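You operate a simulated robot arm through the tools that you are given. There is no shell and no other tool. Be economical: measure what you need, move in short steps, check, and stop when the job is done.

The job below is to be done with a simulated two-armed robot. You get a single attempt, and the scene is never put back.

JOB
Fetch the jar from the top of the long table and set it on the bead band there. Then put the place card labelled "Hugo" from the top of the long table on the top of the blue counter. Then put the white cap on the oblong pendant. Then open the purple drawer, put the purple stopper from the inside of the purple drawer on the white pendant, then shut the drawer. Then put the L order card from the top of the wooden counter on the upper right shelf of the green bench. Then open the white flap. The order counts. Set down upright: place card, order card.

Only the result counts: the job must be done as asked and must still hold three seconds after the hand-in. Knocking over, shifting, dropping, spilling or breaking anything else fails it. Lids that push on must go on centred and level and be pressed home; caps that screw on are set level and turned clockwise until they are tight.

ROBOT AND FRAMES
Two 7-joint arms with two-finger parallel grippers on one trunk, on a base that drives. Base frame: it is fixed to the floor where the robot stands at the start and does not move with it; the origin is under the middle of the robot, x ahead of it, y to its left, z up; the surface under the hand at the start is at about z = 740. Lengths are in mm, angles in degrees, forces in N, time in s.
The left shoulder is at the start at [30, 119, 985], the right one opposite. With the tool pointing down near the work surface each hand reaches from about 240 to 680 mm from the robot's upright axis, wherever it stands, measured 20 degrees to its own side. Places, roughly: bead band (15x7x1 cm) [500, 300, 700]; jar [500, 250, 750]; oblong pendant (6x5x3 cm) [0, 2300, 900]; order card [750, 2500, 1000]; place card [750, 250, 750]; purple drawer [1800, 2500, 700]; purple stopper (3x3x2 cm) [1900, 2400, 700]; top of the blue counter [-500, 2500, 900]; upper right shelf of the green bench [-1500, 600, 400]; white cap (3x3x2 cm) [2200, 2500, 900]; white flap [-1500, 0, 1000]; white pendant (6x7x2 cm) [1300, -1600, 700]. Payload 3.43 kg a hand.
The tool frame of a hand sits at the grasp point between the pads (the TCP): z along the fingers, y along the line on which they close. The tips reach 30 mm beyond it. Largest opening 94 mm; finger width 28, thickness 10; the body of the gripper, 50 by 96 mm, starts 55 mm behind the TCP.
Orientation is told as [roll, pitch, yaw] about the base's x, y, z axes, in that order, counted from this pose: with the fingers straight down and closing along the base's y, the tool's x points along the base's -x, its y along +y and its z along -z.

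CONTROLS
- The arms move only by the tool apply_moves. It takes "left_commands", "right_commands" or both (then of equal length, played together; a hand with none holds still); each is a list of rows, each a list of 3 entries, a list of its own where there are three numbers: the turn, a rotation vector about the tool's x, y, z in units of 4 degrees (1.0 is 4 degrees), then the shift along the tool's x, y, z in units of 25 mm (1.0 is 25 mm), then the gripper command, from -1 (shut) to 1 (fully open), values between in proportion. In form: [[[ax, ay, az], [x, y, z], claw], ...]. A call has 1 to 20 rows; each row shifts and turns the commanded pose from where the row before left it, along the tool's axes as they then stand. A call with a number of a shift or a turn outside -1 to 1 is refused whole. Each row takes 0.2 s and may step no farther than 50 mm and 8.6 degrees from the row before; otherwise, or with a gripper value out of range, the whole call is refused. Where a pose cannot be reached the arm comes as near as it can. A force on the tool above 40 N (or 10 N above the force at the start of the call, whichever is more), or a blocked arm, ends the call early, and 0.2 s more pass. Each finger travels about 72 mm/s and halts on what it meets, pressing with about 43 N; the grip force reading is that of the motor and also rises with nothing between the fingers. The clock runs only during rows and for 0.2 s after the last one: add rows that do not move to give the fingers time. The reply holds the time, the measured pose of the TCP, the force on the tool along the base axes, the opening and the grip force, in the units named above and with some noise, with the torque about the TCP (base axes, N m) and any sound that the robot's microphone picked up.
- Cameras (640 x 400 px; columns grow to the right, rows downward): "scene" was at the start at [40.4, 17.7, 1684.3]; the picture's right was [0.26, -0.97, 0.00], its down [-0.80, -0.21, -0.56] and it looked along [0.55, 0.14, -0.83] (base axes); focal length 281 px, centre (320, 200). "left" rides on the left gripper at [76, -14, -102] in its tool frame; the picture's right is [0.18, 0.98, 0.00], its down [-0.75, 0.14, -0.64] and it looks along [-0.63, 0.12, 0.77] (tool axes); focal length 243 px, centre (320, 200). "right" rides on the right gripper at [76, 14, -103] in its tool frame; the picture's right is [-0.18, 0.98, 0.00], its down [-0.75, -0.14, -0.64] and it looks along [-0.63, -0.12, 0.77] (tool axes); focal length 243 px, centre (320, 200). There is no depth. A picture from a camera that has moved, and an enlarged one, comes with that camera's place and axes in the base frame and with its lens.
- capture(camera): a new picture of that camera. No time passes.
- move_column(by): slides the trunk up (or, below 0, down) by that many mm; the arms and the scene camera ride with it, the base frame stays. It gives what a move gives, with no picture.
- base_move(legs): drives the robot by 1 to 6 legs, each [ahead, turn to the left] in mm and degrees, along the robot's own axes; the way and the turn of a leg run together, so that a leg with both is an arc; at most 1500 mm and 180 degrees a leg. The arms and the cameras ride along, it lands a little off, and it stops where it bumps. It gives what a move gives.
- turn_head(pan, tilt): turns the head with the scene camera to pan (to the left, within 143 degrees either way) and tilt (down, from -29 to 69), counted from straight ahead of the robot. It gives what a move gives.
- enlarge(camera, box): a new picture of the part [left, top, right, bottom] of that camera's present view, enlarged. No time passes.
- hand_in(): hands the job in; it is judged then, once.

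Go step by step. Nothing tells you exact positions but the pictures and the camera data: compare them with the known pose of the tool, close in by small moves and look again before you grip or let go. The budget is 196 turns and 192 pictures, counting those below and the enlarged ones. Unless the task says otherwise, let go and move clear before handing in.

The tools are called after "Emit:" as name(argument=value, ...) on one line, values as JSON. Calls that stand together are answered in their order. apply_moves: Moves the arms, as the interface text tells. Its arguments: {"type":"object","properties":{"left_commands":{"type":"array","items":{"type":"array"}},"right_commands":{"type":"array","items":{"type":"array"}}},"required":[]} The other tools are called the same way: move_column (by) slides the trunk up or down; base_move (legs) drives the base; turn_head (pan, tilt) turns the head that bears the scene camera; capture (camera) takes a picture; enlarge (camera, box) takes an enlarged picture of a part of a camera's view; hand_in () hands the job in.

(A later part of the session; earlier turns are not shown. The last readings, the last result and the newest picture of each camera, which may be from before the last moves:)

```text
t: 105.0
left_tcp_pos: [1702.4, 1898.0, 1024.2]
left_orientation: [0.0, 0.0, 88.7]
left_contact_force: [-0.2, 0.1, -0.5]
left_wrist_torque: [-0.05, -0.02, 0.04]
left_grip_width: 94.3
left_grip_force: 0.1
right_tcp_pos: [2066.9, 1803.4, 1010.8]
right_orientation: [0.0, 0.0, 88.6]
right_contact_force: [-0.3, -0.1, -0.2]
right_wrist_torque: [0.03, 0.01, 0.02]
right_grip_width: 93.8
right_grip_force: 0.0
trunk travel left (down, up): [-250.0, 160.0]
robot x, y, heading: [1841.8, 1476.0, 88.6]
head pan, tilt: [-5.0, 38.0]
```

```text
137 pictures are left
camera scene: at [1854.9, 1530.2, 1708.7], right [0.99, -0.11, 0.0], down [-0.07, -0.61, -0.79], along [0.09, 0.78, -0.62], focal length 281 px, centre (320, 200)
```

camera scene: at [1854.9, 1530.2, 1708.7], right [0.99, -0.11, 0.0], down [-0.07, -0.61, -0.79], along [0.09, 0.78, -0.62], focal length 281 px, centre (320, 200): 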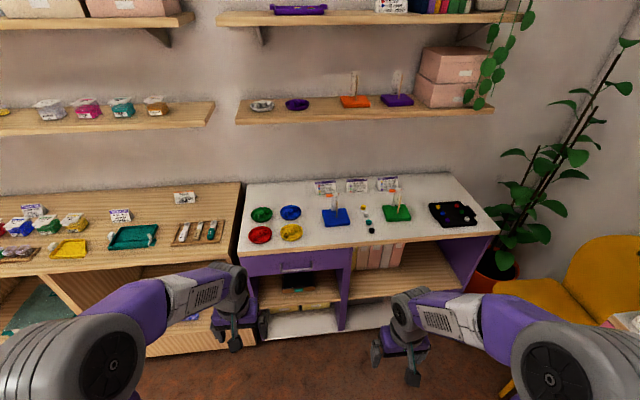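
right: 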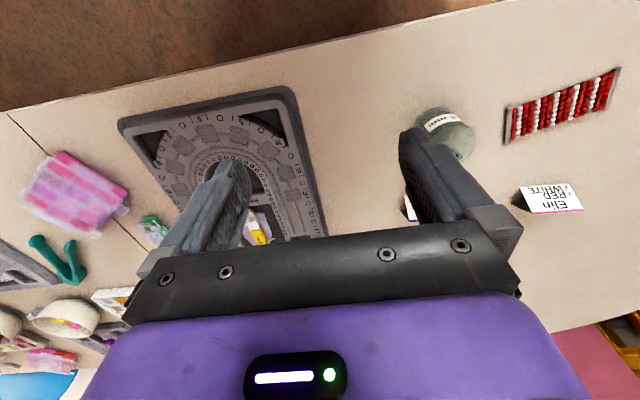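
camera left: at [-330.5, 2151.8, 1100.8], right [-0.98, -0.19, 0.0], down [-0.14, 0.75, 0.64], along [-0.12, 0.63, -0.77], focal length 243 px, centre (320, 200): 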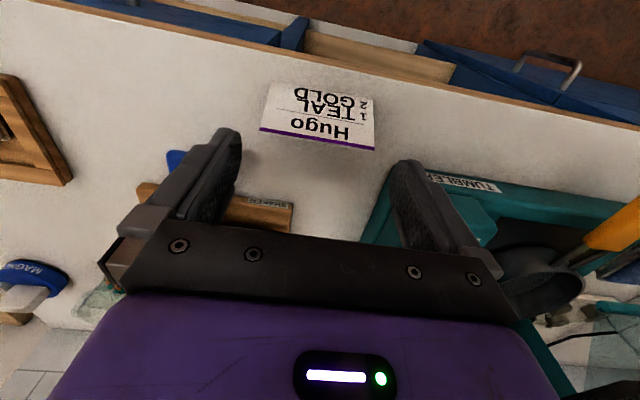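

Emit:
enlarge(camera="scene", box=[230, 165, 390, 265])

Emit:
enlarge(camera="scene", box=[340, 165, 500, 265])

Emit:
enlarge(camera="scene", box=[0, 180, 240, 280])

```text
4.00 times, centred on (310, 215) of scene
camera zoom: at [1854.9, 1530.2, 1708.7], right [0.99, -0.11, 0.0], down [-0.07, -0.61, -0.79], along [0.09, 0.78, -0.62], focal length 1124 px, centre (360, 140)
```

zoom: 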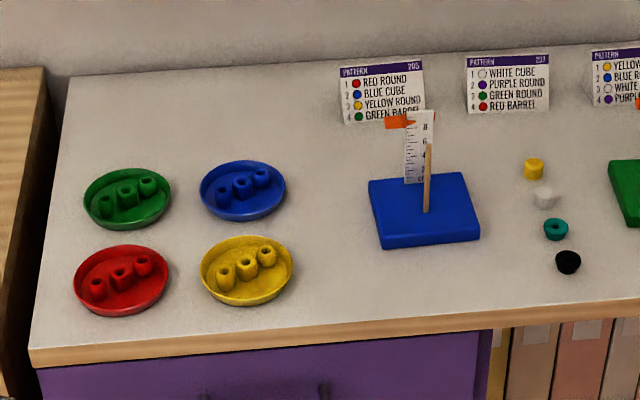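

```text
4.00 times, centred on (420, 215) of scene
camera zoom: at [1854.9, 1530.2, 1708.7], right [0.99, -0.11, 0.0], down [-0.07, -0.61, -0.79], along [0.09, 0.78, -0.62], focal length 1124 px, centre (-80, 140)
```

zoom: 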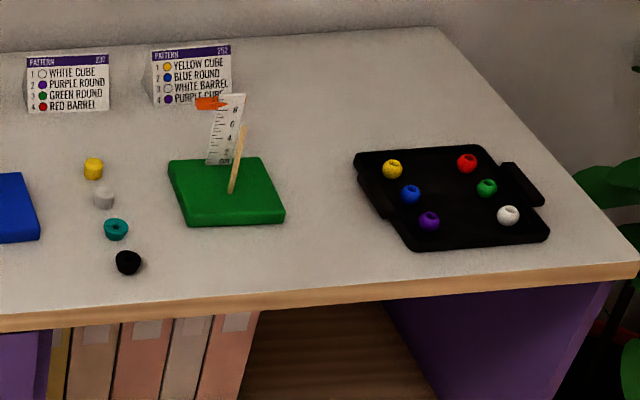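

```text
2.67 times, centred on (120, 230) of scene
camera zoom: at [1854.9, 1530.2, 1708.7], right [0.99, -0.11, 0.0], down [-0.07, -0.61, -0.79], along [0.09, 0.78, -0.62], focal length 749 px, centre (853, 120)
```

zoom: 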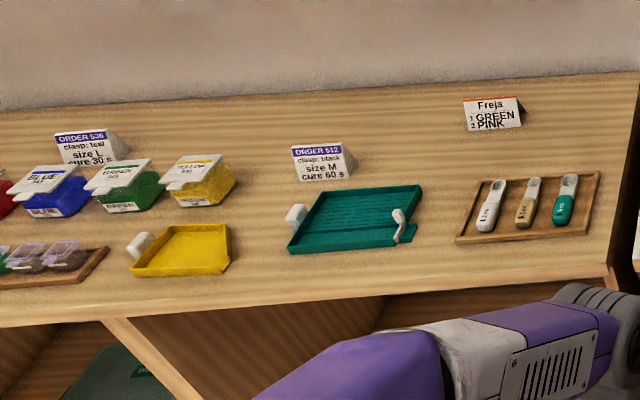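

The white cap is the second of four small caps, near [2161,2435,890]. I'll drive closer so the right hand can reach it.

Emit:
base_move(legs=[[0, -24.5], [361, 0], [0, 25.9]])

Emit:
move_column(by=60)

Emit:
turn_head(pan=-10, tilt=50)

Emit:
capture(camera="scene")

Emit:
capture(camera="right")

```text
t: 110.0
left_tcp_pos: [1847.6, 2221.9, 1025.0]
left_orientation: [0.0, 0.0, 90.6]
left_contact_force: [0.5, -0.1, 0.0]
left_wrist_torque: [0.03, -0.02, 0.0]
left_grip_width: 94.0
left_grip_force: 0.2
right_tcp_pos: [2215.1, 2138.5, 1011.2]
right_orientation: [0.1, 0.0, 90.3]
right_contact_force: [0.2, -0.3, 0.6]
right_wrist_torque: [-0.02, -0.01, -0.02]
right_grip_width: 94.2
right_grip_force: 0.1
trunk travel left (down, up): [-250.0, 160.0]
robot x, y, heading: [2005.3, 1803.9, 90.3]
head pan, tilt: [-5.0, 38.0]
```

```text
t: 111.0
left_tcp_pos: [1848.7, 2221.7, 1083.6]
left_orientation: [-0.1, -0.1, 90.5]
left_contact_force: [-0.1, -0.2, -0.2]
left_wrist_torque: [0.0, 0.0, -0.01]
left_grip_width: 94.1
left_grip_force: 0.1
right_tcp_pos: [2216.4, 2138.7, 1070.5]
right_orientation: [0.0, 0.0, 90.4]
right_contact_force: [0.1, -0.4, 0.7]
right_wrist_torque: [0.01, -0.01, 0.01]
right_grip_width: 94.0
right_grip_force: 0.1
trunk travel left (down, up): [-310.0, 100.0]
robot x, y, heading: [2005.9, 1797.7, 90.5]
head pan, tilt: [-5.0, 38.0]
```

```text
t: 111.7
left_tcp_pos: [1848.6, 2222.1, 1083.8]
left_orientation: [0.0, 0.0, 90.5]
left_contact_force: [-0.2, -0.4, 0.7]
left_wrist_torque: [0.01, -0.01, -0.04]
left_grip_width: 94.1
left_grip_force: 0.1
right_tcp_pos: [2217.6, 2139.0, 1070.9]
right_orientation: [-0.1, 0.0, 90.4]
right_contact_force: [0.0, 0.5, 0.1]
right_wrist_torque: [-0.01, 0.04, 0.02]
right_grip_width: 94.0
right_grip_force: 0.0
trunk travel left (down, up): [-310.0, 100.0]
robot x, y, heading: [2006.7, 1803.0, 90.5]
head pan, tilt: [-10.0, 50.0]
```

```text
133 pictures are left
camera scene: at [2018.7, 1849.0, 1751.6], right [0.99, -0.17, 0.0], down [-0.13, -0.75, -0.64], along [0.11, 0.63, -0.77], focal length 281 px, centre (320, 200)
```

scene: 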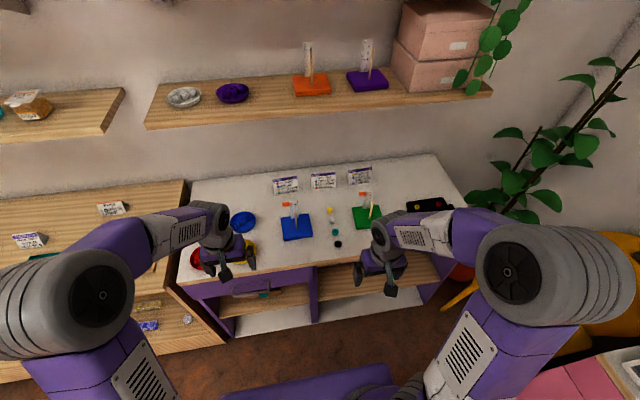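

```text
132 pictures are left
camera right: at [2202.6, 2061.6, 1174.0], right [-0.98, 0.18, 0.0], down [0.14, 0.75, 0.64], along [0.11, 0.63, -0.77], focal length 243 px, centre (320, 200)
```

right: 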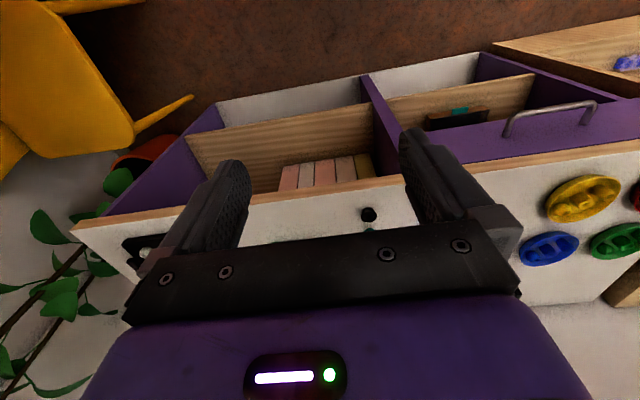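

I'll move the right hand over the caps.

Emit:
apply_moves(right_commands=[[[0, 0, 0], [-0.95, 0.2, 0], 1], [[0, 0, 0], [-0.95, 0.2, 0], 1], [[0, 0, 0], [-0.95, 0.2, 0], 1], [[0, 0, 0], [-0.95, 0.2, -0.2], 1], [[0, 0, 0], [-0.95, 0.2, 0.2], 1], [[0, 0, 0], [-0.95, 0.2, 0.5], 1], [[0, 0, 0], [-0.95, 0.2, 0.5], 1], [[0, 0, 0], [-0.95, 0.2, 0.5], 1], [[0, 0, 0], [-0.95, 0.2, 0.5], 1], [[0, 0, 0], [-0.95, 0.2, 0.5], 1], [[0, 0, 0], [0, 0, 0], 1]])

Emit:
capture(camera="right")

Emit:
capture(camera="scene")

```text
t: 114.1
left_tcp_pos: [1849.8, 2220.8, 1084.5]
left_orientation: [0.0, 0.1, 90.5]
left_contact_force: [0.2, -0.8, -0.3]
left_wrist_torque: [0.01, 0.0, 0.01]
left_grip_width: 94.0
left_grip_force: 0.1
right_tcp_pos: [2162.0, 2375.8, 1009.2]
right_orientation: [0.0, 0.0, 90.4]
right_contact_force: [1.5, -0.7, 0.5]
right_wrist_torque: [0.02, 0.01, 0.02]
right_grip_width: 94.0
right_grip_force: 0.0
trunk travel left (down, up): [-310.0, 100.0]
robot x, y, heading: [2001.7, 1802.8, 90.5]
head pan, tilt: [-10.0, 50.0]
```

```text
131 pictures are left
camera right: at [2149.8, 2298.2, 1112.1], right [-0.98, 0.18, 0.0], down [0.14, 0.75, 0.64], along [0.11, 0.63, -0.77], focal length 243 px, centre (320, 200)
```

right: 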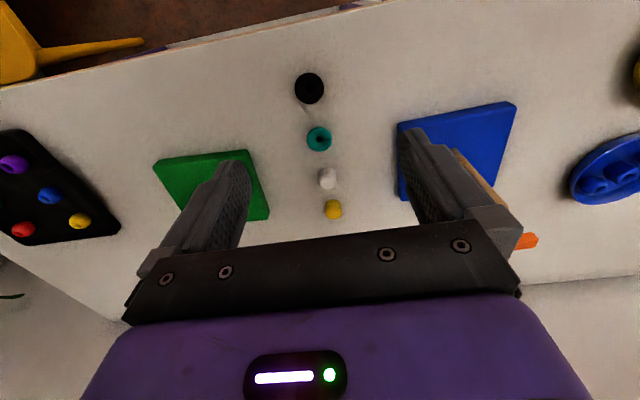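

```text
130 pictures are left
camera scene: at [2018.8, 1848.2, 1751.6], right [0.99, -0.17, 0.0], down [-0.13, -0.75, -0.64], along [0.11, 0.63, -0.77], focal length 281 px, centre (320, 200)
```

scene: 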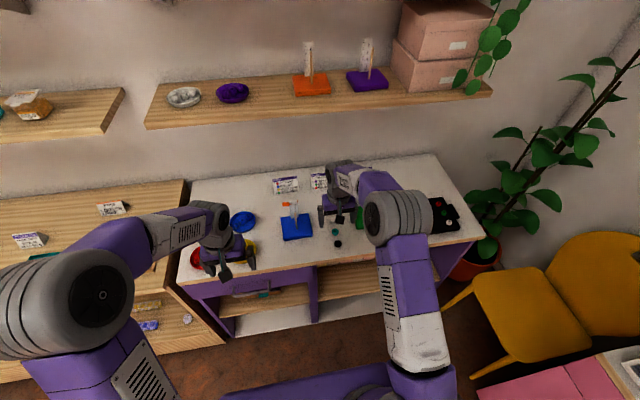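

The white cap is at about [2169,2453]. I'll raise the trunk a little more for reach, move over it with a narrower opening, and look.

Emit:
move_column(by=60)

Emit:
apply_moves(right_commands=[[[0, 0, 0], [0, -0.27, 1], 0.8], [[0, 0, 0], [0, 0, 1], 0.6], [[0, 0, 0], [-0.9, 0, 1], 0.4], [[0, 0, 0], [-0.9, 0, 0.5], 0.28], [[0, 0, 0], [-0.9, 0, 0], 0.28], [[0, 0, 0], [-0.35, 0, 0], 0.28], [[0, 0, 0], [0, 0, 0], 0.28]])

Emit:
capture(camera="right")

Emit:
enlarge(camera="right", box=[250, 100, 410, 220])

```text
t: 115.1
left_tcp_pos: [1848.3, 2222.0, 1142.9]
left_orientation: [0.0, 0.0, 90.5]
left_contact_force: [0.1, 0.2, -0.1]
left_wrist_torque: [-0.01, 0.02, 0.02]
left_grip_width: 94.0
left_grip_force: 0.1
right_tcp_pos: [2163.5, 2375.9, 1067.8]
right_orientation: [-0.1, 0.0, 90.5]
right_contact_force: [0.7, 0.3, 0.1]
right_wrist_torque: [0.0, -0.03, 0.01]
right_grip_width: 93.9
right_grip_force: 0.0
trunk travel left (down, up): [-370.0, 40.0]
robot x, y, heading: [2003.5, 1805.8, 90.3]
head pan, tilt: [-10.0, 50.0]
```

```text
t: 116.7
left_tcp_pos: [1847.5, 2220.4, 1143.4]
left_orientation: [0.0, 0.1, 90.5]
left_contact_force: [-0.8, -0.1, -0.7]
left_wrist_torque: [0.01, -0.02, 0.0]
left_grip_width: 93.9
left_grip_force: 0.0
right_tcp_pos: [2169.0, 2451.4, 982.1]
right_orientation: [0.0, 0.0, 90.4]
right_contact_force: [-0.7, 0.2, 0.3]
right_wrist_torque: [-0.03, 0.02, -0.03]
right_grip_width: 60.2
right_grip_force: 0.1
trunk travel left (down, up): [-370.0, 40.0]
robot x, y, heading: [2005.5, 1805.1, 90.4]
head pan, tilt: [-10.0, 50.0]
```

```text
129 pictures are left
camera right: at [2155.9, 2374.7, 1085.1], right [-0.98, 0.18, 0.0], down [0.14, 0.75, 0.64], along [0.11, 0.63, -0.77], focal length 243 px, centre (320, 200)
```

right: 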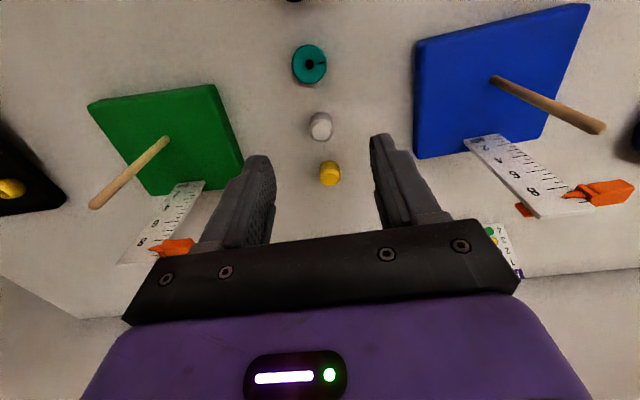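

```text
3.33 times, centred on (330, 160) of right
camera zoom: at [2155.9, 2374.7, 1085.1], right [-0.98, 0.18, 0.0], down [0.14, 0.75, 0.64], along [0.11, 0.63, -0.77], focal length 809 px, centre (287, 333)
```

zoom: 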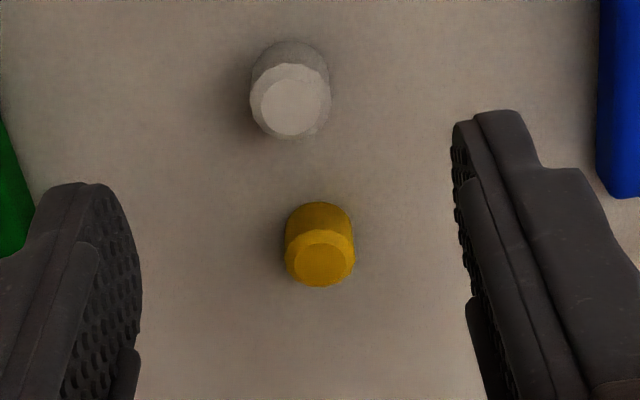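

Emit:
apply_moves(right_commands=[[[0, 0, 0], [-0.22, 0.03, 1], 0.28], [[0, 0, 0], [0, 0, 0.9], 0.28], [[0, 0, 0], [0, 0, 0], 0.28]])

Emit:
enlarge(camera="right", box=[220, 100, 420, 250])

```text
t: 117.5
left_tcp_pos: [1848.3, 2221.8, 1143.2]
left_orientation: [0.0, 0.0, 90.5]
left_contact_force: [0.6, -0.6, 1.2]
left_wrist_torque: [0.01, -0.01, 0.03]
left_grip_width: 93.9
left_grip_force: 0.1
right_tcp_pos: [2167.3, 2447.7, 936.6]
right_orientation: [0.0, 0.0, 90.4]
right_contact_force: [0.2, -0.3, 0.4]
right_wrist_torque: [0.01, 0.01, -0.01]
right_grip_width: 60.0
right_grip_force: 0.0
right hand out of reach, approached as far as the arm can: row 1
trunk travel left (down, up): [-370.0, 40.0]
robot x, y, heading: [2002.2, 1805.2, 90.4]
head pan, tilt: [-10.0, 50.0]
```

```text
2.67 times, centred on (320, 175) of right
camera zoom: at [2154.2, 2370.9, 1039.3], right [-0.98, 0.18, 0.0], down [0.14, 0.75, 0.64], along [0.11, 0.63, -0.77], focal length 647 px, centre (320, 267)
```

zoom: 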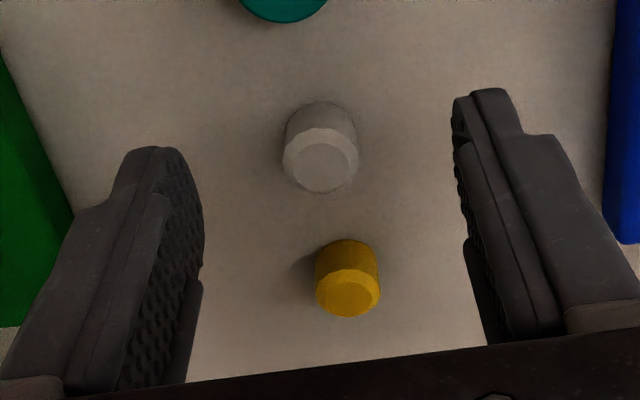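

At the edge of reach; I need the base closer. I'll raise the trunk, pull the hand back, then drive forward a bit.

Emit:
move_column(by=40)

Emit:
apply_moves(right_commands=[[[0, 0, 0], [0.6, 0, 0], 0.28], [[0, 0, 0], [0.8, 0, 0], 0.28], [[0, 0, 0], [0.8, 0, 0], 0.28], [[0, 0, 0], [0.8, 0, 0], 0.28], [[0, 0, 0], [0, 0, 0], 0.28]])

```text
t: 118.3
left_tcp_pos: [1848.2, 2222.4, 1182.2]
left_orientation: [0.0, 0.0, 90.5]
left_contact_force: [0.4, -1.0, 0.5]
left_wrist_torque: [0.0, -0.03, 0.0]
left_grip_width: 94.1
left_grip_force: 0.0
right_tcp_pos: [2168.2, 2448.3, 976.5]
right_orientation: [-0.1, 0.0, 90.4]
right_contact_force: [0.1, 0.6, -0.6]
right_wrist_torque: [-0.02, 0.0, -0.02]
right_grip_width: 60.2
right_grip_force: 0.1
trunk travel left (down, up): [-410.0, 0.0]
robot x, y, heading: [2004.0, 1802.8, 90.4]
head pan, tilt: [-10.0, 50.0]
```

```text
t: 119.5
left_tcp_pos: [1849.4, 2222.5, 1184.2]
left_orientation: [0.1, 0.0, 90.6]
left_contact_force: [-0.2, -0.4, 0.2]
left_wrist_torque: [-0.01, 0.01, 0.05]
left_grip_width: 94.0
left_grip_force: 0.1
right_tcp_pos: [2166.4, 2374.3, 977.2]
right_orientation: [0.0, 0.0, 90.4]
right_contact_force: [-0.3, -0.2, 0.3]
right_wrist_torque: [-0.03, -0.05, -0.03]
right_grip_width: 60.3
right_grip_force: 0.1
trunk travel left (down, up): [-410.0, 0.0]
robot x, y, heading: [2000.8, 1805.5, 90.4]
head pan, tilt: [-10.0, 50.0]
```

Emit:
base_move(legs=[[65, 0]])

Emit:
capture(camera="right")

```text
t: 120.5
left_tcp_pos: [1847.7, 2287.5, 1183.8]
left_orientation: [0.0, 0.0, 90.5]
left_contact_force: [-0.2, -0.5, -0.3]
left_wrist_torque: [-0.01, -0.02, 0.01]
left_grip_width: 94.1
left_grip_force: 0.0
right_tcp_pos: [2166.7, 2439.3, 977.1]
right_orientation: [0.0, 0.0, 90.4]
right_contact_force: [0.4, 0.6, -0.3]
right_wrist_torque: [-0.01, 0.04, -0.02]
right_grip_width: 60.2
right_grip_force: 0.1
trunk travel left (down, up): [-410.0, 0.0]
robot x, y, heading: [2002.4, 1868.1, 90.2]
head pan, tilt: [-10.0, 50.0]
```

```text
126 pictures are left
camera right: at [2153.4, 2362.2, 1080.0], right [-0.98, 0.18, 0.0], down [0.14, 0.75, 0.64], along [0.11, 0.63, -0.77], focal length 243 px, centre (320, 200)
```

right: 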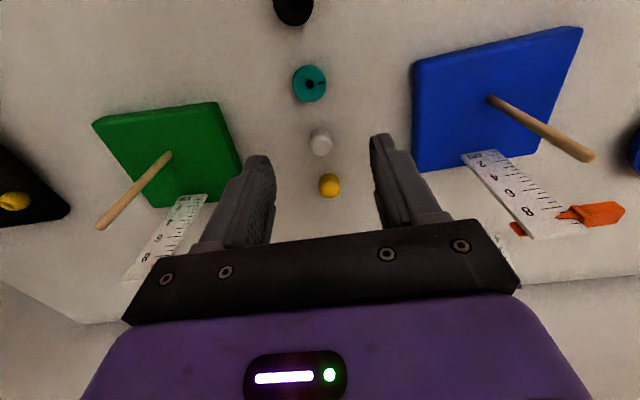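

Emit:
apply_moves(right_commands=[[[0, 0, 0], [-0.67, 0.02, 0.7], 0.28], [[0, 0, 0], [0, 0, 0.9], 0.28], [[0, 0, 0], [0, 0, 0], 0.28]])

Emit:
enlarge(camera="right", box=[220, 100, 420, 250])

```text
t: 121.3
left_tcp_pos: [1848.3, 2286.3, 1184.7]
left_orientation: [0.0, 0.1, 90.6]
left_contact_force: [0.0, -0.6, -0.1]
left_wrist_torque: [0.0, 0.0, -0.03]
left_grip_width: 94.1
left_grip_force: 0.0
right_tcp_pos: [2167.8, 2455.2, 936.8]
right_orientation: [0.0, -0.1, 90.3]
right_contact_force: [-0.8, -0.1, 1.2]
right_wrist_torque: [0.0, -0.02, 0.03]
right_grip_width: 60.1
right_grip_force: 0.0
trunk travel left (down, up): [-410.0, 0.0]
robot x, y, heading: [2005.9, 1867.2, 90.4]
head pan, tilt: [-10.0, 50.0]
```

```text
2.67 times, centred on (320, 175) of right
camera zoom: at [2153.4, 2379.2, 1039.1], right [-0.98, 0.18, 0.0], down [0.14, 0.75, 0.64], along [0.11, 0.63, -0.77], focal length 647 px, centre (320, 267)
```

zoom: 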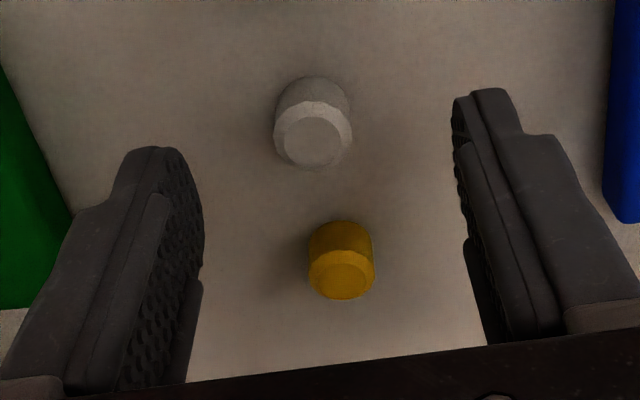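

Aligned. I'll descend so the tips are just above the surface and grip.

Emit:
apply_moves(right_commands=[[[0, 0, 0], [0, -0.07, 0.5], 0.28], [[0, 0, 0], [0, 0, 0.42], 0.28], [[0, 0, 0], [0, 0, 0], 0.28]])

Emit:
enlarge(camera="right", box=[220, 100, 420, 250])

```text
t: 122.1
left_tcp_pos: [1848.2, 2287.8, 1182.5]
left_orientation: [-0.1, -0.1, 90.5]
left_contact_force: [0.0, 0.2, 0.4]
left_wrist_torque: [0.0, 0.01, -0.04]
left_grip_width: 94.0
left_grip_force: 0.1
right_tcp_pos: [2169.0, 2456.3, 913.7]
right_orientation: [0.0, 0.0, 90.3]
right_contact_force: [0.7, 0.3, 0.0]
right_wrist_torque: [-0.01, -0.01, -0.03]
right_grip_width: 60.2
right_grip_force: 0.0
trunk travel left (down, up): [-410.0, 0.0]
robot x, y, heading: [2005.8, 1869.9, 90.3]
head pan, tilt: [-10.0, 50.0]
```

```text
2.67 times, centred on (320, 175) of right
camera zoom: at [2154.9, 2379.5, 1016.3], right [-0.98, 0.18, 0.0], down [0.14, 0.75, 0.64], along [0.11, 0.63, -0.77], focal length 647 px, centre (320, 267)
```

zoom: 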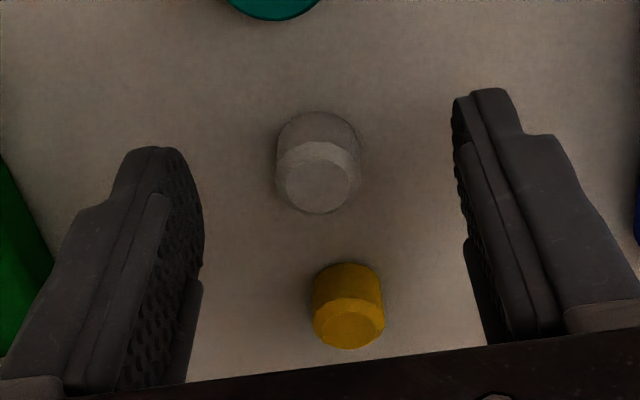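

Emit:
apply_moves(right_commands=[[[0, 0, 0], [0, 0, 0], 0], [[0, 0, 0], [0, 0, 0], -0.3], [[0, 0, 0], [0, 0, 0], -0.7], [[0, 0, 0], [0, 0, 0], -0.7], [[0, 0, 0], [0, 0, 0], -0.7]])

Emit:
enlarge(camera="right", box=[220, 100, 420, 250])

```text
t: 123.3
left_tcp_pos: [1847.5, 2286.5, 1183.5]
left_orientation: [0.1, 0.0, 90.5]
left_contact_force: [1.6, 0.4, 0.4]
left_wrist_torque: [0.02, 0.03, 0.01]
left_grip_width: 94.0
left_grip_force: 0.1
right_tcp_pos: [2168.7, 2457.3, 914.3]
right_orientation: [0.0, -0.1, 90.4]
right_contact_force: [0.8, 0.4, 0.4]
right_wrist_torque: [-0.01, -0.01, 0.0]
right_grip_width: 14.3
right_grip_force: 0.0
trunk travel left (down, up): [-410.0, 0.0]
robot x, y, heading: [2008.4, 1867.3, 90.2]
head pan, tilt: [-10.0, 50.0]
```

```text
2.67 times, centred on (320, 175) of right
camera zoom: at [2154.8, 2379.5, 1016.6], right [-0.98, 0.18, 0.0], down [0.14, 0.75, 0.64], along [0.11, 0.63, -0.77], focal length 647 px, centre (320, 267)
```

zoom: 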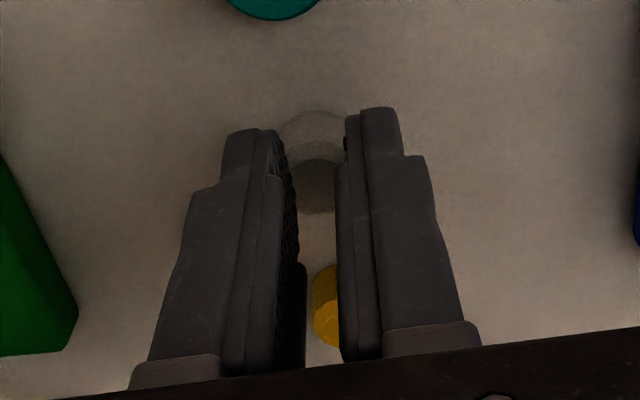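

The fingers closed above the cap, so the surface is lower than I assumed and the cap lies further on. I'll reopen and re-measure.

Emit:
apply_moves(right_commands=[[[0, 0, 0], [0, 0, -0.3], 0], [[0, 0, 0], [-0.5, 0, 0], 0.28], [[0, 0, 0], [0, 0, 0], 0.28]])

Emit:
enlarge(camera="right", box=[220, 100, 420, 250])

Emit:
enlarge(camera="scene", box=[290, 190, 386, 250])

```text
t: 124.1
left_tcp_pos: [1849.9, 2287.1, 1183.8]
left_orientation: [0.0, 0.0, 90.5]
left_contact_force: [-0.1, -0.9, -0.5]
left_wrist_torque: [-0.01, -0.02, -0.02]
left_grip_width: 93.9
left_grip_force: 0.0
right_tcp_pos: [2166.8, 2468.0, 921.8]
right_orientation: [0.0, 0.0, 90.4]
right_contact_force: [-0.7, -0.3, 0.2]
right_wrist_torque: [-0.02, 0.01, -0.02]
right_grip_width: 60.1
right_grip_force: 0.1
trunk travel left (down, up): [-410.0, 0.0]
robot x, y, heading: [2002.8, 1869.1, 90.4]
head pan, tilt: [-10.0, 50.0]
```

```text
2.67 times, centred on (320, 175) of right
camera zoom: at [2153.9, 2390.7, 1024.5], right [-0.98, 0.18, 0.0], down [0.14, 0.75, 0.64], along [0.11, 0.63, -0.77], focal length 647 px, centre (320, 267)
```

zoom: 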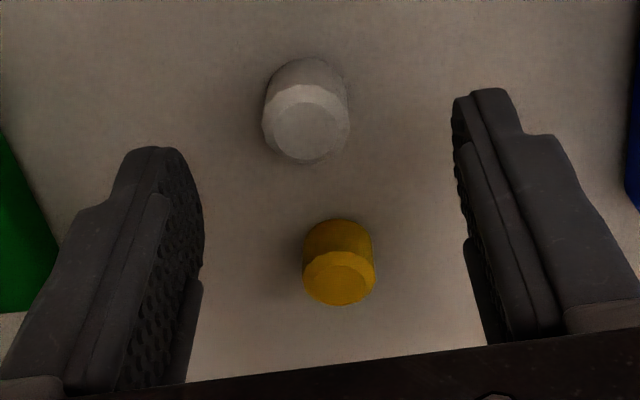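

```text
6.67 times, centred on (338, 220) of scene
camera zoom: at [2018.3, 1913.7, 1851.6], right [0.99, -0.17, 0.0], down [-0.13, -0.76, -0.64], along [0.11, 0.63, -0.77], focal length 1873 px, centre (200, 67)
```

zoom: 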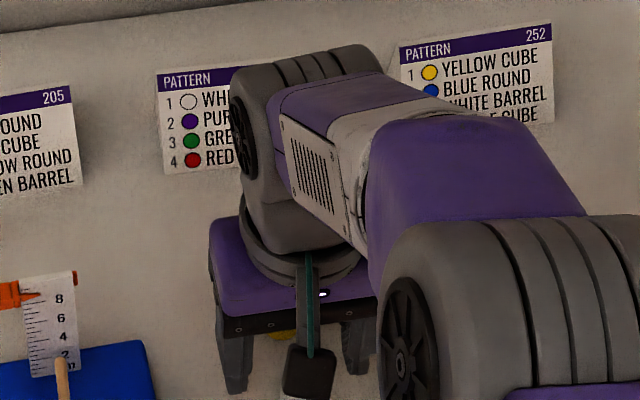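

Emit:
apply_moves(right_commands=[[[0, 0, 0], [0.04, -0.1, 0.4], 0.28], [[0, 0, 0], [0, 0, 0.4], 0.28], [[0, 0, 0], [0, 0, 0], 0.28]])

Emit:
enlarge(camera="right", box=[220, 100, 420, 250])

```text
t: 124.9
left_tcp_pos: [1848.2, 2286.4, 1184.2]
left_orientation: [0.0, 0.0, 90.5]
left_contact_force: [0.1, -0.1, 0.0]
left_wrist_torque: [-0.01, -0.01, 0.0]
left_grip_width: 94.0
left_grip_force: 0.0
right_tcp_pos: [2170.6, 2466.4, 903.0]
right_orientation: [0.0, -0.1, 90.4]
right_contact_force: [-0.1, -0.1, 0.5]
right_wrist_torque: [0.01, -0.01, -0.01]
right_grip_width: 60.2
right_grip_force: 0.1
trunk travel left (down, up): [-410.0, 0.0]
robot x, y, heading: [2000.1, 1866.0, 90.4]
head pan, tilt: [-10.0, 50.0]
```

```text
2.67 times, centred on (320, 175) of right
camera zoom: at [2156.9, 2389.8, 1004.9], right [-0.98, 0.18, 0.0], down [0.14, 0.75, 0.64], along [0.11, 0.63, -0.77], focal length 647 px, centre (320, 267)
```

zoom: 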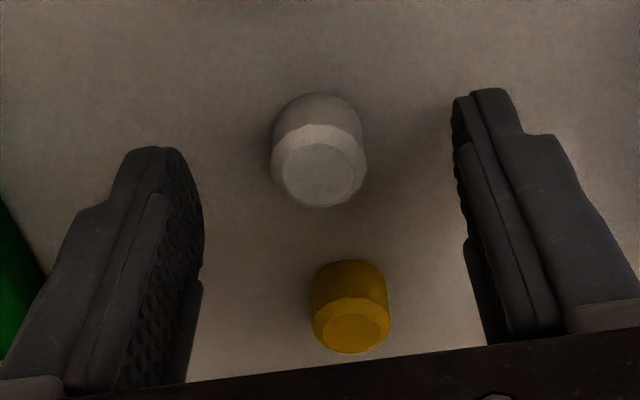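

Emit:
apply_moves(right_commands=[[[0, 0, 0], [0, 0, 0.12], 0.28], [[0, 0, 0], [0, 0, 0.1], 0.28], [[0, 0, 0], [0, 0, 0], 0.28]])

Emit:
apply_moves(right_commands=[[[0, 0, 0], [0, 0, 0.06], 0.28], [[0, 0, 0], [0, 0, 0.06], 0.28], [[0, 0, 0], [0, 0, 0], 0.28]])

Emit:
enlarge(camera="right", box=[220, 100, 420, 250])

```text
t: 125.7
left_tcp_pos: [1848.5, 2287.5, 1183.6]
left_orientation: [0.0, 0.0, 90.5]
left_contact_force: [1.4, 0.1, -0.1]
left_wrist_torque: [0.01, 0.02, 0.02]
left_grip_width: 93.9
left_grip_force: 0.1
right_tcp_pos: [2171.1, 2467.7, 896.4]
right_orientation: [0.1, 0.0, 90.4]
right_contact_force: [0.2, -0.5, -0.1]
right_wrist_torque: [0.0, -0.01, 0.0]
right_grip_width: 60.2
right_grip_force: 0.2
trunk travel left (down, up): [-410.0, 0.0]
robot x, y, heading: [2004.2, 1868.0, 90.0]
head pan, tilt: [-10.0, 50.0]
```

```text
t: 126.5
left_tcp_pos: [1847.9, 2287.2, 1183.8]
left_orientation: [0.0, 0.0, 90.5]
left_contact_force: [0.3, 0.0, 0.7]
left_wrist_torque: [-0.01, 0.0, -0.02]
left_grip_width: 94.1
left_grip_force: 0.1
right_tcp_pos: [2168.8, 2467.4, 893.8]
right_orientation: [-0.1, -0.1, 90.4]
right_contact_force: [0.3, -0.1, -0.1]
right_wrist_torque: [0.03, 0.02, -0.05]
right_grip_width: 60.0
right_grip_force: 0.0
trunk travel left (down, up): [-410.0, 0.0]
robot x, y, heading: [2007.3, 1868.6, 90.2]
head pan, tilt: [-10.0, 50.0]
```

```text
2.67 times, centred on (320, 175) of right
camera zoom: at [2156.5, 2389.9, 995.8], right [-0.98, 0.18, 0.0], down [0.14, 0.75, 0.64], along [0.11, 0.63, -0.77], focal length 647 px, centre (320, 267)
```

zoom: 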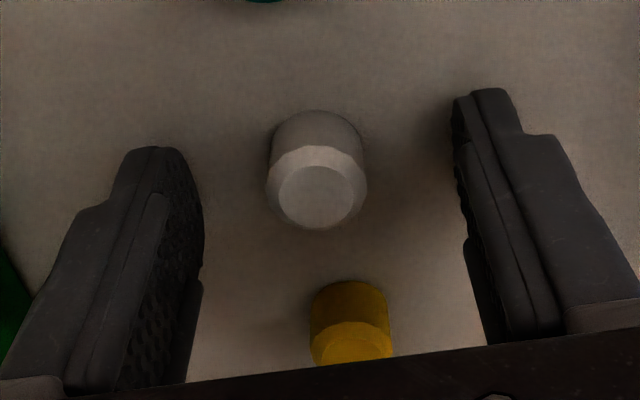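

Tips now reach close to the cap's base. I'll close.

Emit:
apply_moves(right_commands=[[[0, 0, 0], [0, 0, 0], 0], [[0, 0, 0], [0, 0, 0], -0.3], [[0, 0, 0], [0, 0, 0], -0.8], [[0, 0, 0], [0, 0, 0], -0.8], [[0, 0, 0], [0, 0, 0], -0.8]])

Emit:
enlarge(camera="right", box=[220, 100, 420, 250])

```text
t: 127.7
left_tcp_pos: [1848.8, 2286.5, 1183.4]
left_orientation: [0.1, 0.0, 90.5]
left_contact_force: [-1.1, 0.7, 0.3]
left_wrist_torque: [-0.03, 0.0, 0.0]
left_grip_width: 93.8
left_grip_force: 0.1
right_tcp_pos: [2170.1, 2467.4, 892.3]
right_orientation: [0.0, 0.0, 90.4]
right_contact_force: [-0.6, -0.2, 0.4]
right_wrist_torque: [0.02, 0.02, 0.0]
right_grip_width: 18.4
right_grip_force: 42.8
trunk travel left (down, up): [-410.0, 0.0]
robot x, y, heading: [2004.0, 1867.0, 90.5]
head pan, tilt: [-10.0, 50.0]
```

```text
2.67 times, centred on (320, 175) of right
camera zoom: at [2156.4, 2389.8, 995.8], right [-0.98, 0.18, 0.0], down [0.14, 0.75, 0.64], along [0.11, 0.63, -0.77], focal length 647 px, centre (320, 267)
```

zoom: 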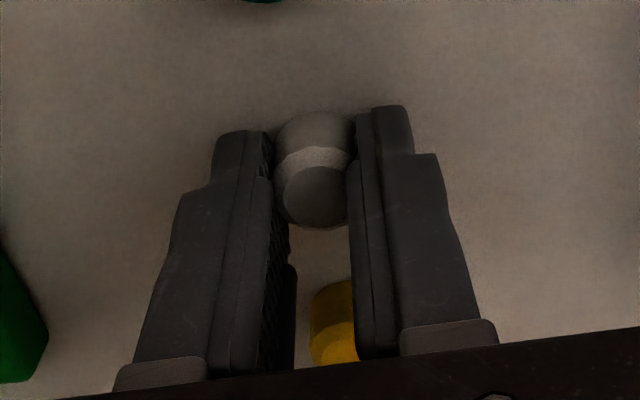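

Emit:
apply_moves(right_commands=[[[0, 0, 0], [0, 0, -0.4], -0.8], [[0, 0, 0], [0, 0, -0.8], -0.8], [[0, 0, 0], [0, 0, -0.8], -0.8], [[0, 0, 0], [0, 0, 0], -0.8]])

Emit:
enlarge(camera="right", box=[220, 100, 420, 250])

```text
t: 128.7
left_tcp_pos: [1848.7, 2285.5, 1185.5]
left_orientation: [0.0, 0.0, 90.6]
left_contact_force: [-0.4, -0.2, -0.1]
left_wrist_torque: [0.04, 0.03, -0.01]
left_grip_width: 93.9
left_grip_force: 0.0
right_tcp_pos: [2170.8, 2467.1, 943.0]
right_orientation: [0.0, 0.0, 90.4]
right_contact_force: [-0.4, -0.5, -0.2]
right_wrist_torque: [0.01, -0.01, 0.0]
right_grip_width: 18.2
right_grip_force: 43.2
trunk travel left (down, up): [-410.0, 0.0]
robot x, y, heading: [1999.9, 1867.4, 90.5]
head pan, tilt: [-10.0, 50.0]
```

```text
2.67 times, centred on (320, 175) of right
camera zoom: at [2157.8, 2390.2, 1046.1], right [-0.98, 0.18, 0.0], down [0.14, 0.75, 0.64], along [0.11, 0.63, -0.77], focal length 647 px, centre (320, 267)
```

zoom: 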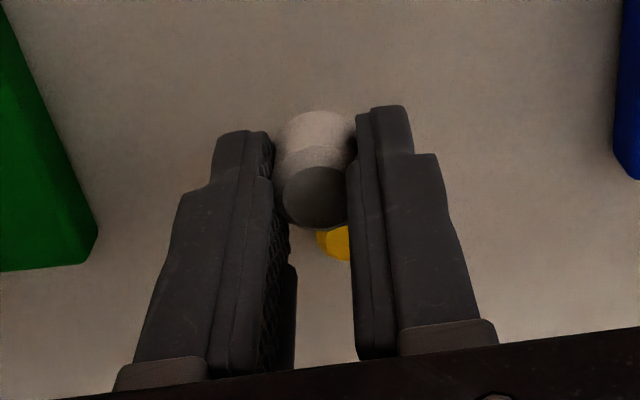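

The cap is held. I'll retract the arm and drive back to the blue counter.

Emit:
apply_moves(right_commands=[[[0, 0, 0], [0, 0, -0.8], -0.8], [[0, 0, 0], [0.5, 0, -0.8], -0.8], [[0, 0, 0], [1, 0, -0.5], -0.8], [[0, 0, 0], [1, 0, 0], -0.8], [[0, 0, 0], [1, 0, 0], -0.8], [[0, 0, 0], [1, 0, 0], -0.8], [[0, 0, 0], [1, 0, 0], -0.8], [[0, 0, 0], [1, 0, 0], -0.8], [[0, 0, 0], [1, 0, 0], -0.8]])

Emit:
base_move(legs=[[-390, 0], [0, 89.6], [1500, 0], [700, 0], [0, -90]])

Emit:
turn_head(pan=-10, tilt=50)

Emit:
capture(camera="scene")

Emit:
capture(camera="right")

```text
t: 130.7
left_tcp_pos: [1848.0, 2286.9, 1184.5]
left_orientation: [0.0, 0.0, 90.6]
left_contact_force: [0.7, -0.4, -0.3]
left_wrist_torque: [0.0, -0.02, 0.0]
left_grip_width: 93.9
left_grip_force: 0.0
right_tcp_pos: [2170.5, 2280.1, 995.3]
right_orientation: [-0.1, -0.1, 90.4]
right_contact_force: [0.1, 0.3, 0.1]
right_wrist_torque: [-0.01, 0.0, 0.02]
right_grip_width: 18.5
right_grip_force: 43.3
trunk travel left (down, up): [-410.0, 0.0]
robot x, y, heading: [2005.1, 1866.6, 90.3]
head pan, tilt: [-10.0, 50.0]
```

```text
t: 151.5
left_tcp_pos: [-384.9, 1834.8, 1184.6]
left_orientation: [-0.1, 0.0, 91.0]
left_contact_force: [1.1, 0.1, -0.8]
left_wrist_torque: [0.0, -0.03, -0.03]
left_grip_width: 93.7
left_grip_force: 0.1
right_tcp_pos: [-63.2, 1832.4, 994.8]
right_orientation: [0.0, 0.0, 91.0]
right_contact_force: [-0.1, 0.5, -0.2]
right_wrist_torque: [-0.01, -0.03, 0.02]
right_grip_width: 19.9
right_grip_force: 42.7
trunk travel left (down, up): [-410.0, 0.0]
robot x, y, heading: [-224.7, 1422.1, 90.9]
head pan, tilt: [-10.0, 50.0]
```

```text
t: 152.1
left_tcp_pos: [-385.5, 1834.6, 1184.1]
left_orientation: [0.0, 0.0, 91.1]
left_contact_force: [1.0, 1.2, -0.2]
left_wrist_torque: [-0.04, -0.01, 0.01]
left_grip_width: 93.9
left_grip_force: 0.1
right_tcp_pos: [-62.4, 1831.8, 995.5]
right_orientation: [-0.1, 0.0, 91.1]
right_contact_force: [-0.5, 1.0, 1.1]
right_wrist_torque: [-0.02, 0.0, -0.01]
right_grip_width: 19.7
right_grip_force: 42.5
trunk travel left (down, up): [-410.0, 0.0]
robot x, y, heading: [-227.0, 1417.6, 90.8]
head pan, tilt: [-10.0, 50.0]
```

```text
116 pictures are left
camera scene: at [-212.1, 1463.7, 1851.5], right [0.99, -0.16, 0.0], down [-0.12, -0.76, -0.64], along [0.1, 0.63, -0.77], focal length 281 px, centre (320, 200)
```

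scene: 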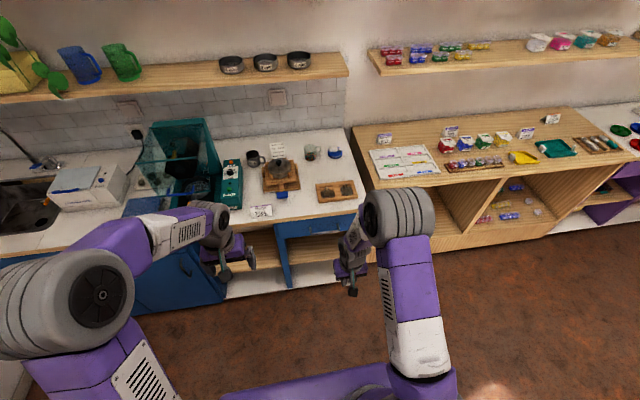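

```text
115 pictures are left
camera right: at [-75.9, 1754.0, 1097.8], right [-0.99, 0.17, 0.0], down [0.13, 0.76, 0.64], along [0.11, 0.63, -0.77], focal length 243 px, centre (320, 200)
```

right: 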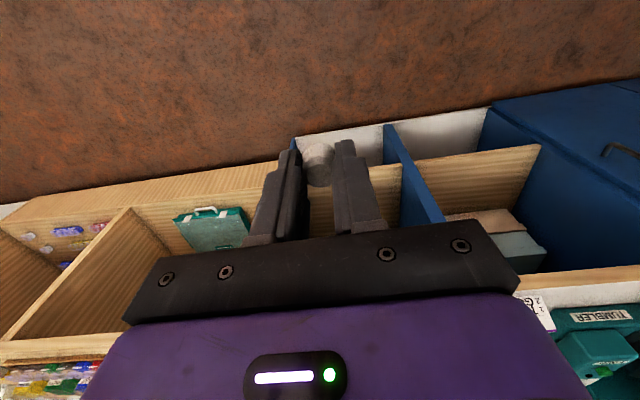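

Emit:
enlarge(camera="right", box=[220, 100, 420, 250])

Emit:
base_move(legs=[[265, -0.5]])

Emit:
capture(camera="right")

Emit:
capture(camera="scene")

```text
2.67 times, centred on (320, 175) of right
camera zoom: at [-75.9, 1754.0, 1097.8], right [-0.99, 0.17, 0.0], down [0.13, 0.76, 0.64], along [0.11, 0.63, -0.77], focal length 647 px, centre (320, 267)
```

zoom: 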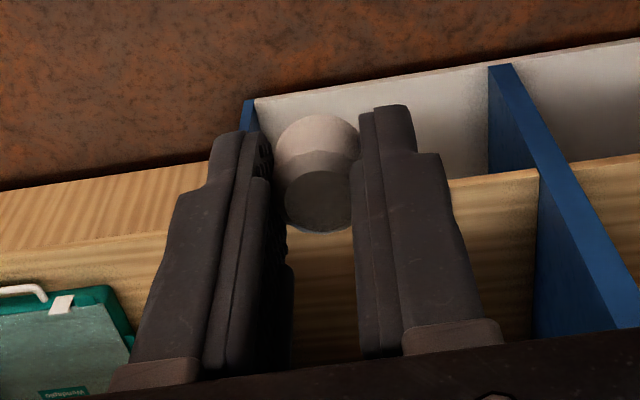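

```text
t: 154.0
left_tcp_pos: [-384.0, 2096.8, 1184.6]
left_orientation: [0.0, 0.0, 90.3]
left_contact_force: [0.4, 1.0, 0.2]
left_wrist_torque: [0.02, 0.02, -0.03]
left_grip_width: 93.7
left_grip_force: 0.1
right_tcp_pos: [-61.1, 2088.3, 996.1]
right_orientation: [-0.1, 0.0, 90.4]
right_contact_force: [0.5, 0.2, -0.1]
right_wrist_torque: [0.01, 0.0, 0.01]
right_grip_width: 19.9
right_grip_force: 42.9
trunk travel left (down, up): [-410.0, 0.0]
robot x, y, heading: [-227.2, 1679.2, 90.4]
head pan, tilt: [-10.0, 50.0]
```

```text
113 pictures are left
camera right: at [-74.5, 2011.2, 1097.9], right [-0.98, 0.18, 0.0], down [0.14, 0.75, 0.64], along [0.12, 0.63, -0.77], focal length 243 px, centre (320, 200)
```

right: 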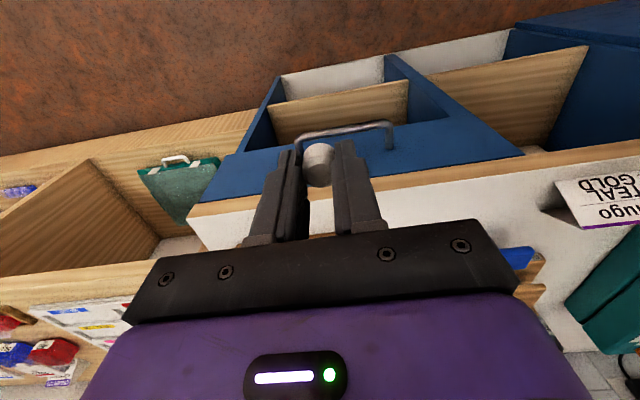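

```text
112 pictures are left
camera scene: at [-214.3, 1722.7, 1851.6], right [0.99, -0.17, 0.0], down [-0.13, -0.75, -0.64], along [0.11, 0.63, -0.77], focal length 281 px, centre (320, 200)
```

scene: 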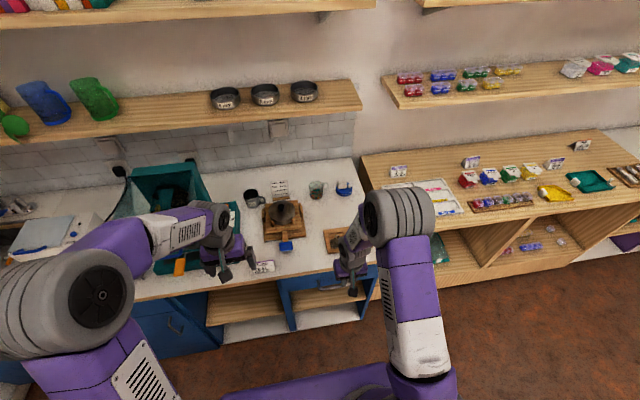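

I'll move the right hand forward over the tray to look.

Emit:
apply_moves(right_commands=[[[0, 0, 0], [-1, 0, 0], -0.8], [[0, 0, 0], [-1, 0, 0], -0.8], [[0, 0, 0], [-1, 0, 0], -0.8], [[0, 0, 0], [-1, 0, 0], -0.8], [[0, 0, 0], [-1, 0, 0], -0.8], [[0, 0, 0], [-1, 0, 0], -0.8], [[0, 0, 0], [0, 0, 0], -0.8]])

Emit:
capture(camera="right")

Emit:
enlarge(camera="right", box=[200, 60, 440, 240])

```text
t: 155.6
left_tcp_pos: [-383.4, 2095.9, 1185.1]
left_orientation: [0.0, 0.0, 90.5]
left_contact_force: [0.0, -0.4, 0.2]
left_wrist_torque: [0.02, 0.02, -0.03]
left_grip_width: 93.6
left_grip_force: 0.0
right_tcp_pos: [-63.0, 2239.6, 995.4]
right_orientation: [0.1, 0.0, 90.3]
right_contact_force: [-0.3, 0.1, -0.7]
right_wrist_torque: [0.01, 0.0, -0.01]
right_grip_width: 20.1
right_grip_force: 42.9
trunk travel left (down, up): [-410.0, 0.0]
robot x, y, heading: [-230.0, 1679.6, 90.1]
head pan, tilt: [-10.0, 50.0]
```

```text
111 pictures are left
camera right: at [-75.6, 2162.1, 1097.9], right [-0.98, 0.18, 0.0], down [0.14, 0.75, 0.64], along [0.11, 0.63, -0.77], focal length 243 px, centre (320, 200)
```

right: 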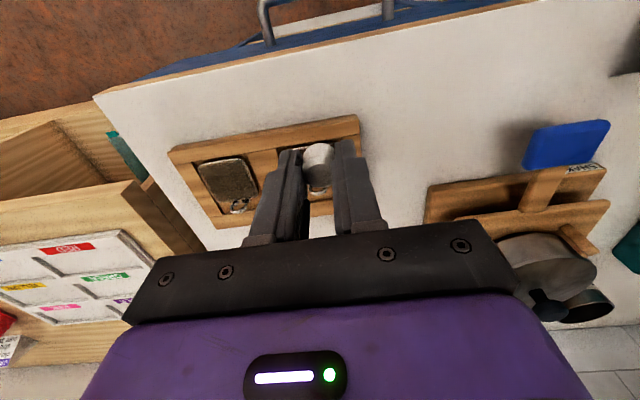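

```text
2.22 times, centred on (320, 150) of right
camera zoom: at [-75.6, 2162.1, 1097.9], right [-0.98, 0.18, 0.0], down [0.14, 0.75, 0.64], along [0.11, 0.63, -0.77], focal length 539 px, centre (320, 311)
```

zoom: 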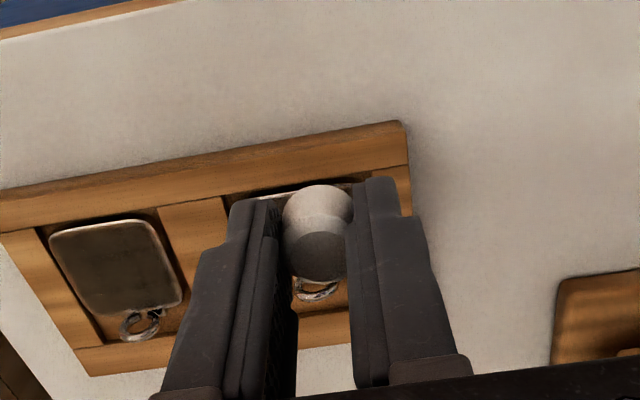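

The fingers occlude the oblong pendant. I'll shift aside to measure it.

Emit:
apply_moves(right_commands=[[[0, 0, 0], [0, 0.9, 0], -0.8], [[0, 0, 0], [0, 0.9, 0], -0.8], [[0, 0, 0], [0, 0.9, 0], -0.8], [[0, 0, 0], [0, 0.9, 0], -0.8], [[0, 0, 0], [0, 0, 0], -0.8]])

Emit:
enlarge(camera="right", box=[140, 60, 380, 240])

Emit:
enlarge(camera="scene", box=[310, 210, 390, 260])

```text
t: 156.8
left_tcp_pos: [-382.3, 2095.5, 1184.1]
left_orientation: [0.0, 0.0, 90.4]
left_contact_force: [0.1, -0.2, -0.5]
left_wrist_torque: [0.02, 0.01, -0.01]
left_grip_width: 93.8
left_grip_force: 0.0
right_tcp_pos: [-151.2, 2238.3, 995.3]
right_orientation: [0.0, 0.0, 90.1]
right_contact_force: [0.3, -0.4, -0.8]
right_wrist_torque: [-0.01, 0.02, 0.0]
right_grip_width: 19.8
right_grip_force: 43.2
trunk travel left (down, up): [-410.0, 0.0]
robot x, y, heading: [-233.2, 1679.0, 90.1]
head pan, tilt: [-10.0, 50.0]
```

```text
2.22 times, centred on (260, 150) of right
camera zoom: at [-165.1, 2161.4, 1097.7], right [-0.98, 0.18, 0.0], down [0.14, 0.75, 0.64], along [0.12, 0.63, -0.77], focal length 539 px, centre (453, 311)
```

zoom: 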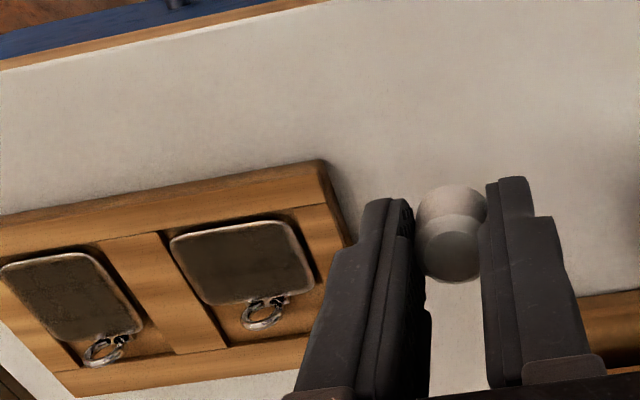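

```text
8.00 times, centred on (350, 235) of scene
camera zoom: at [-213.5, 1722.8, 1851.5], right [0.99, -0.17, 0.0], down [-0.13, -0.75, -0.64], along [0.11, 0.63, -0.77], focal length 2247 px, centre (80, -80)
```

zoom: 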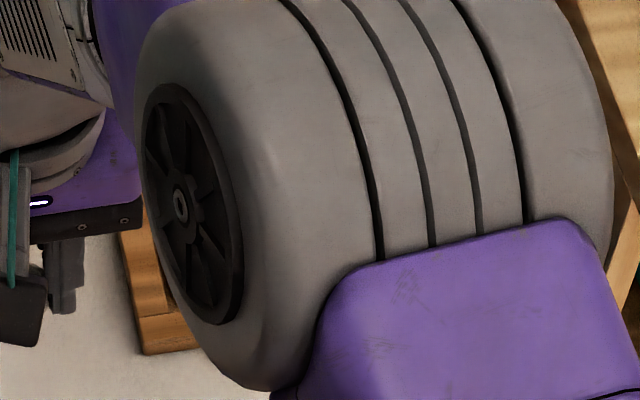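

Emit:
apply_moves(right_commands=[[[0, 0, 0], [0, -0.6, 0.8], -0.8], [[0, 0, 0], [-0.8, -0.6, 0.8], -0.8], [[0, 0, 0], [-0.8, 0, 0], -0.8], [[0, 0, 0], [0, 0, 0], -0.8]])

Emit:
enlarge(camera="right", box=[140, 60, 380, 240])

```text
t: 157.8
left_tcp_pos: [-382.6, 2094.7, 1184.7]
left_orientation: [0.0, -0.1, 90.5]
left_contact_force: [-0.4, 0.0, 0.3]
left_wrist_torque: [-0.02, -0.01, 0.04]
left_grip_width: 94.2
left_grip_force: 0.1
right_tcp_pos: [-120.0, 2278.0, 955.8]
right_orientation: [-0.1, 0.0, 90.3]
right_contact_force: [0.5, 0.2, 0.3]
right_wrist_torque: [0.01, -0.01, -0.01]
right_grip_width: 19.8
right_grip_force: 43.2
trunk travel left (down, up): [-410.0, 0.0]
robot x, y, heading: [-229.5, 1679.8, 90.2]
head pan, tilt: [-10.0, 50.0]
```

```text
2.22 times, centred on (260, 150) of right
camera zoom: at [-133.4, 2201.2, 1059.2], right [-0.98, 0.18, 0.0], down [0.14, 0.75, 0.64], along [0.11, 0.63, -0.77], focal length 539 px, centre (453, 311)
```

zoom: 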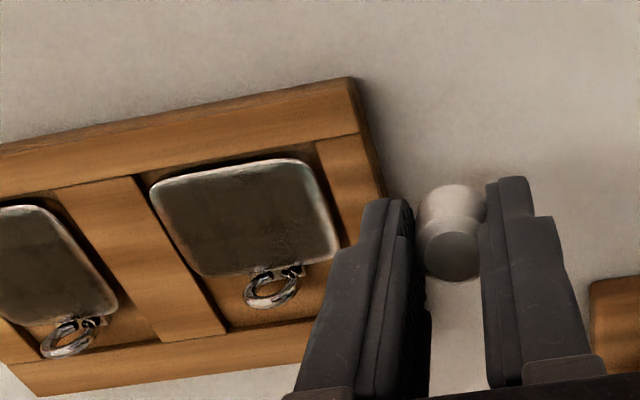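

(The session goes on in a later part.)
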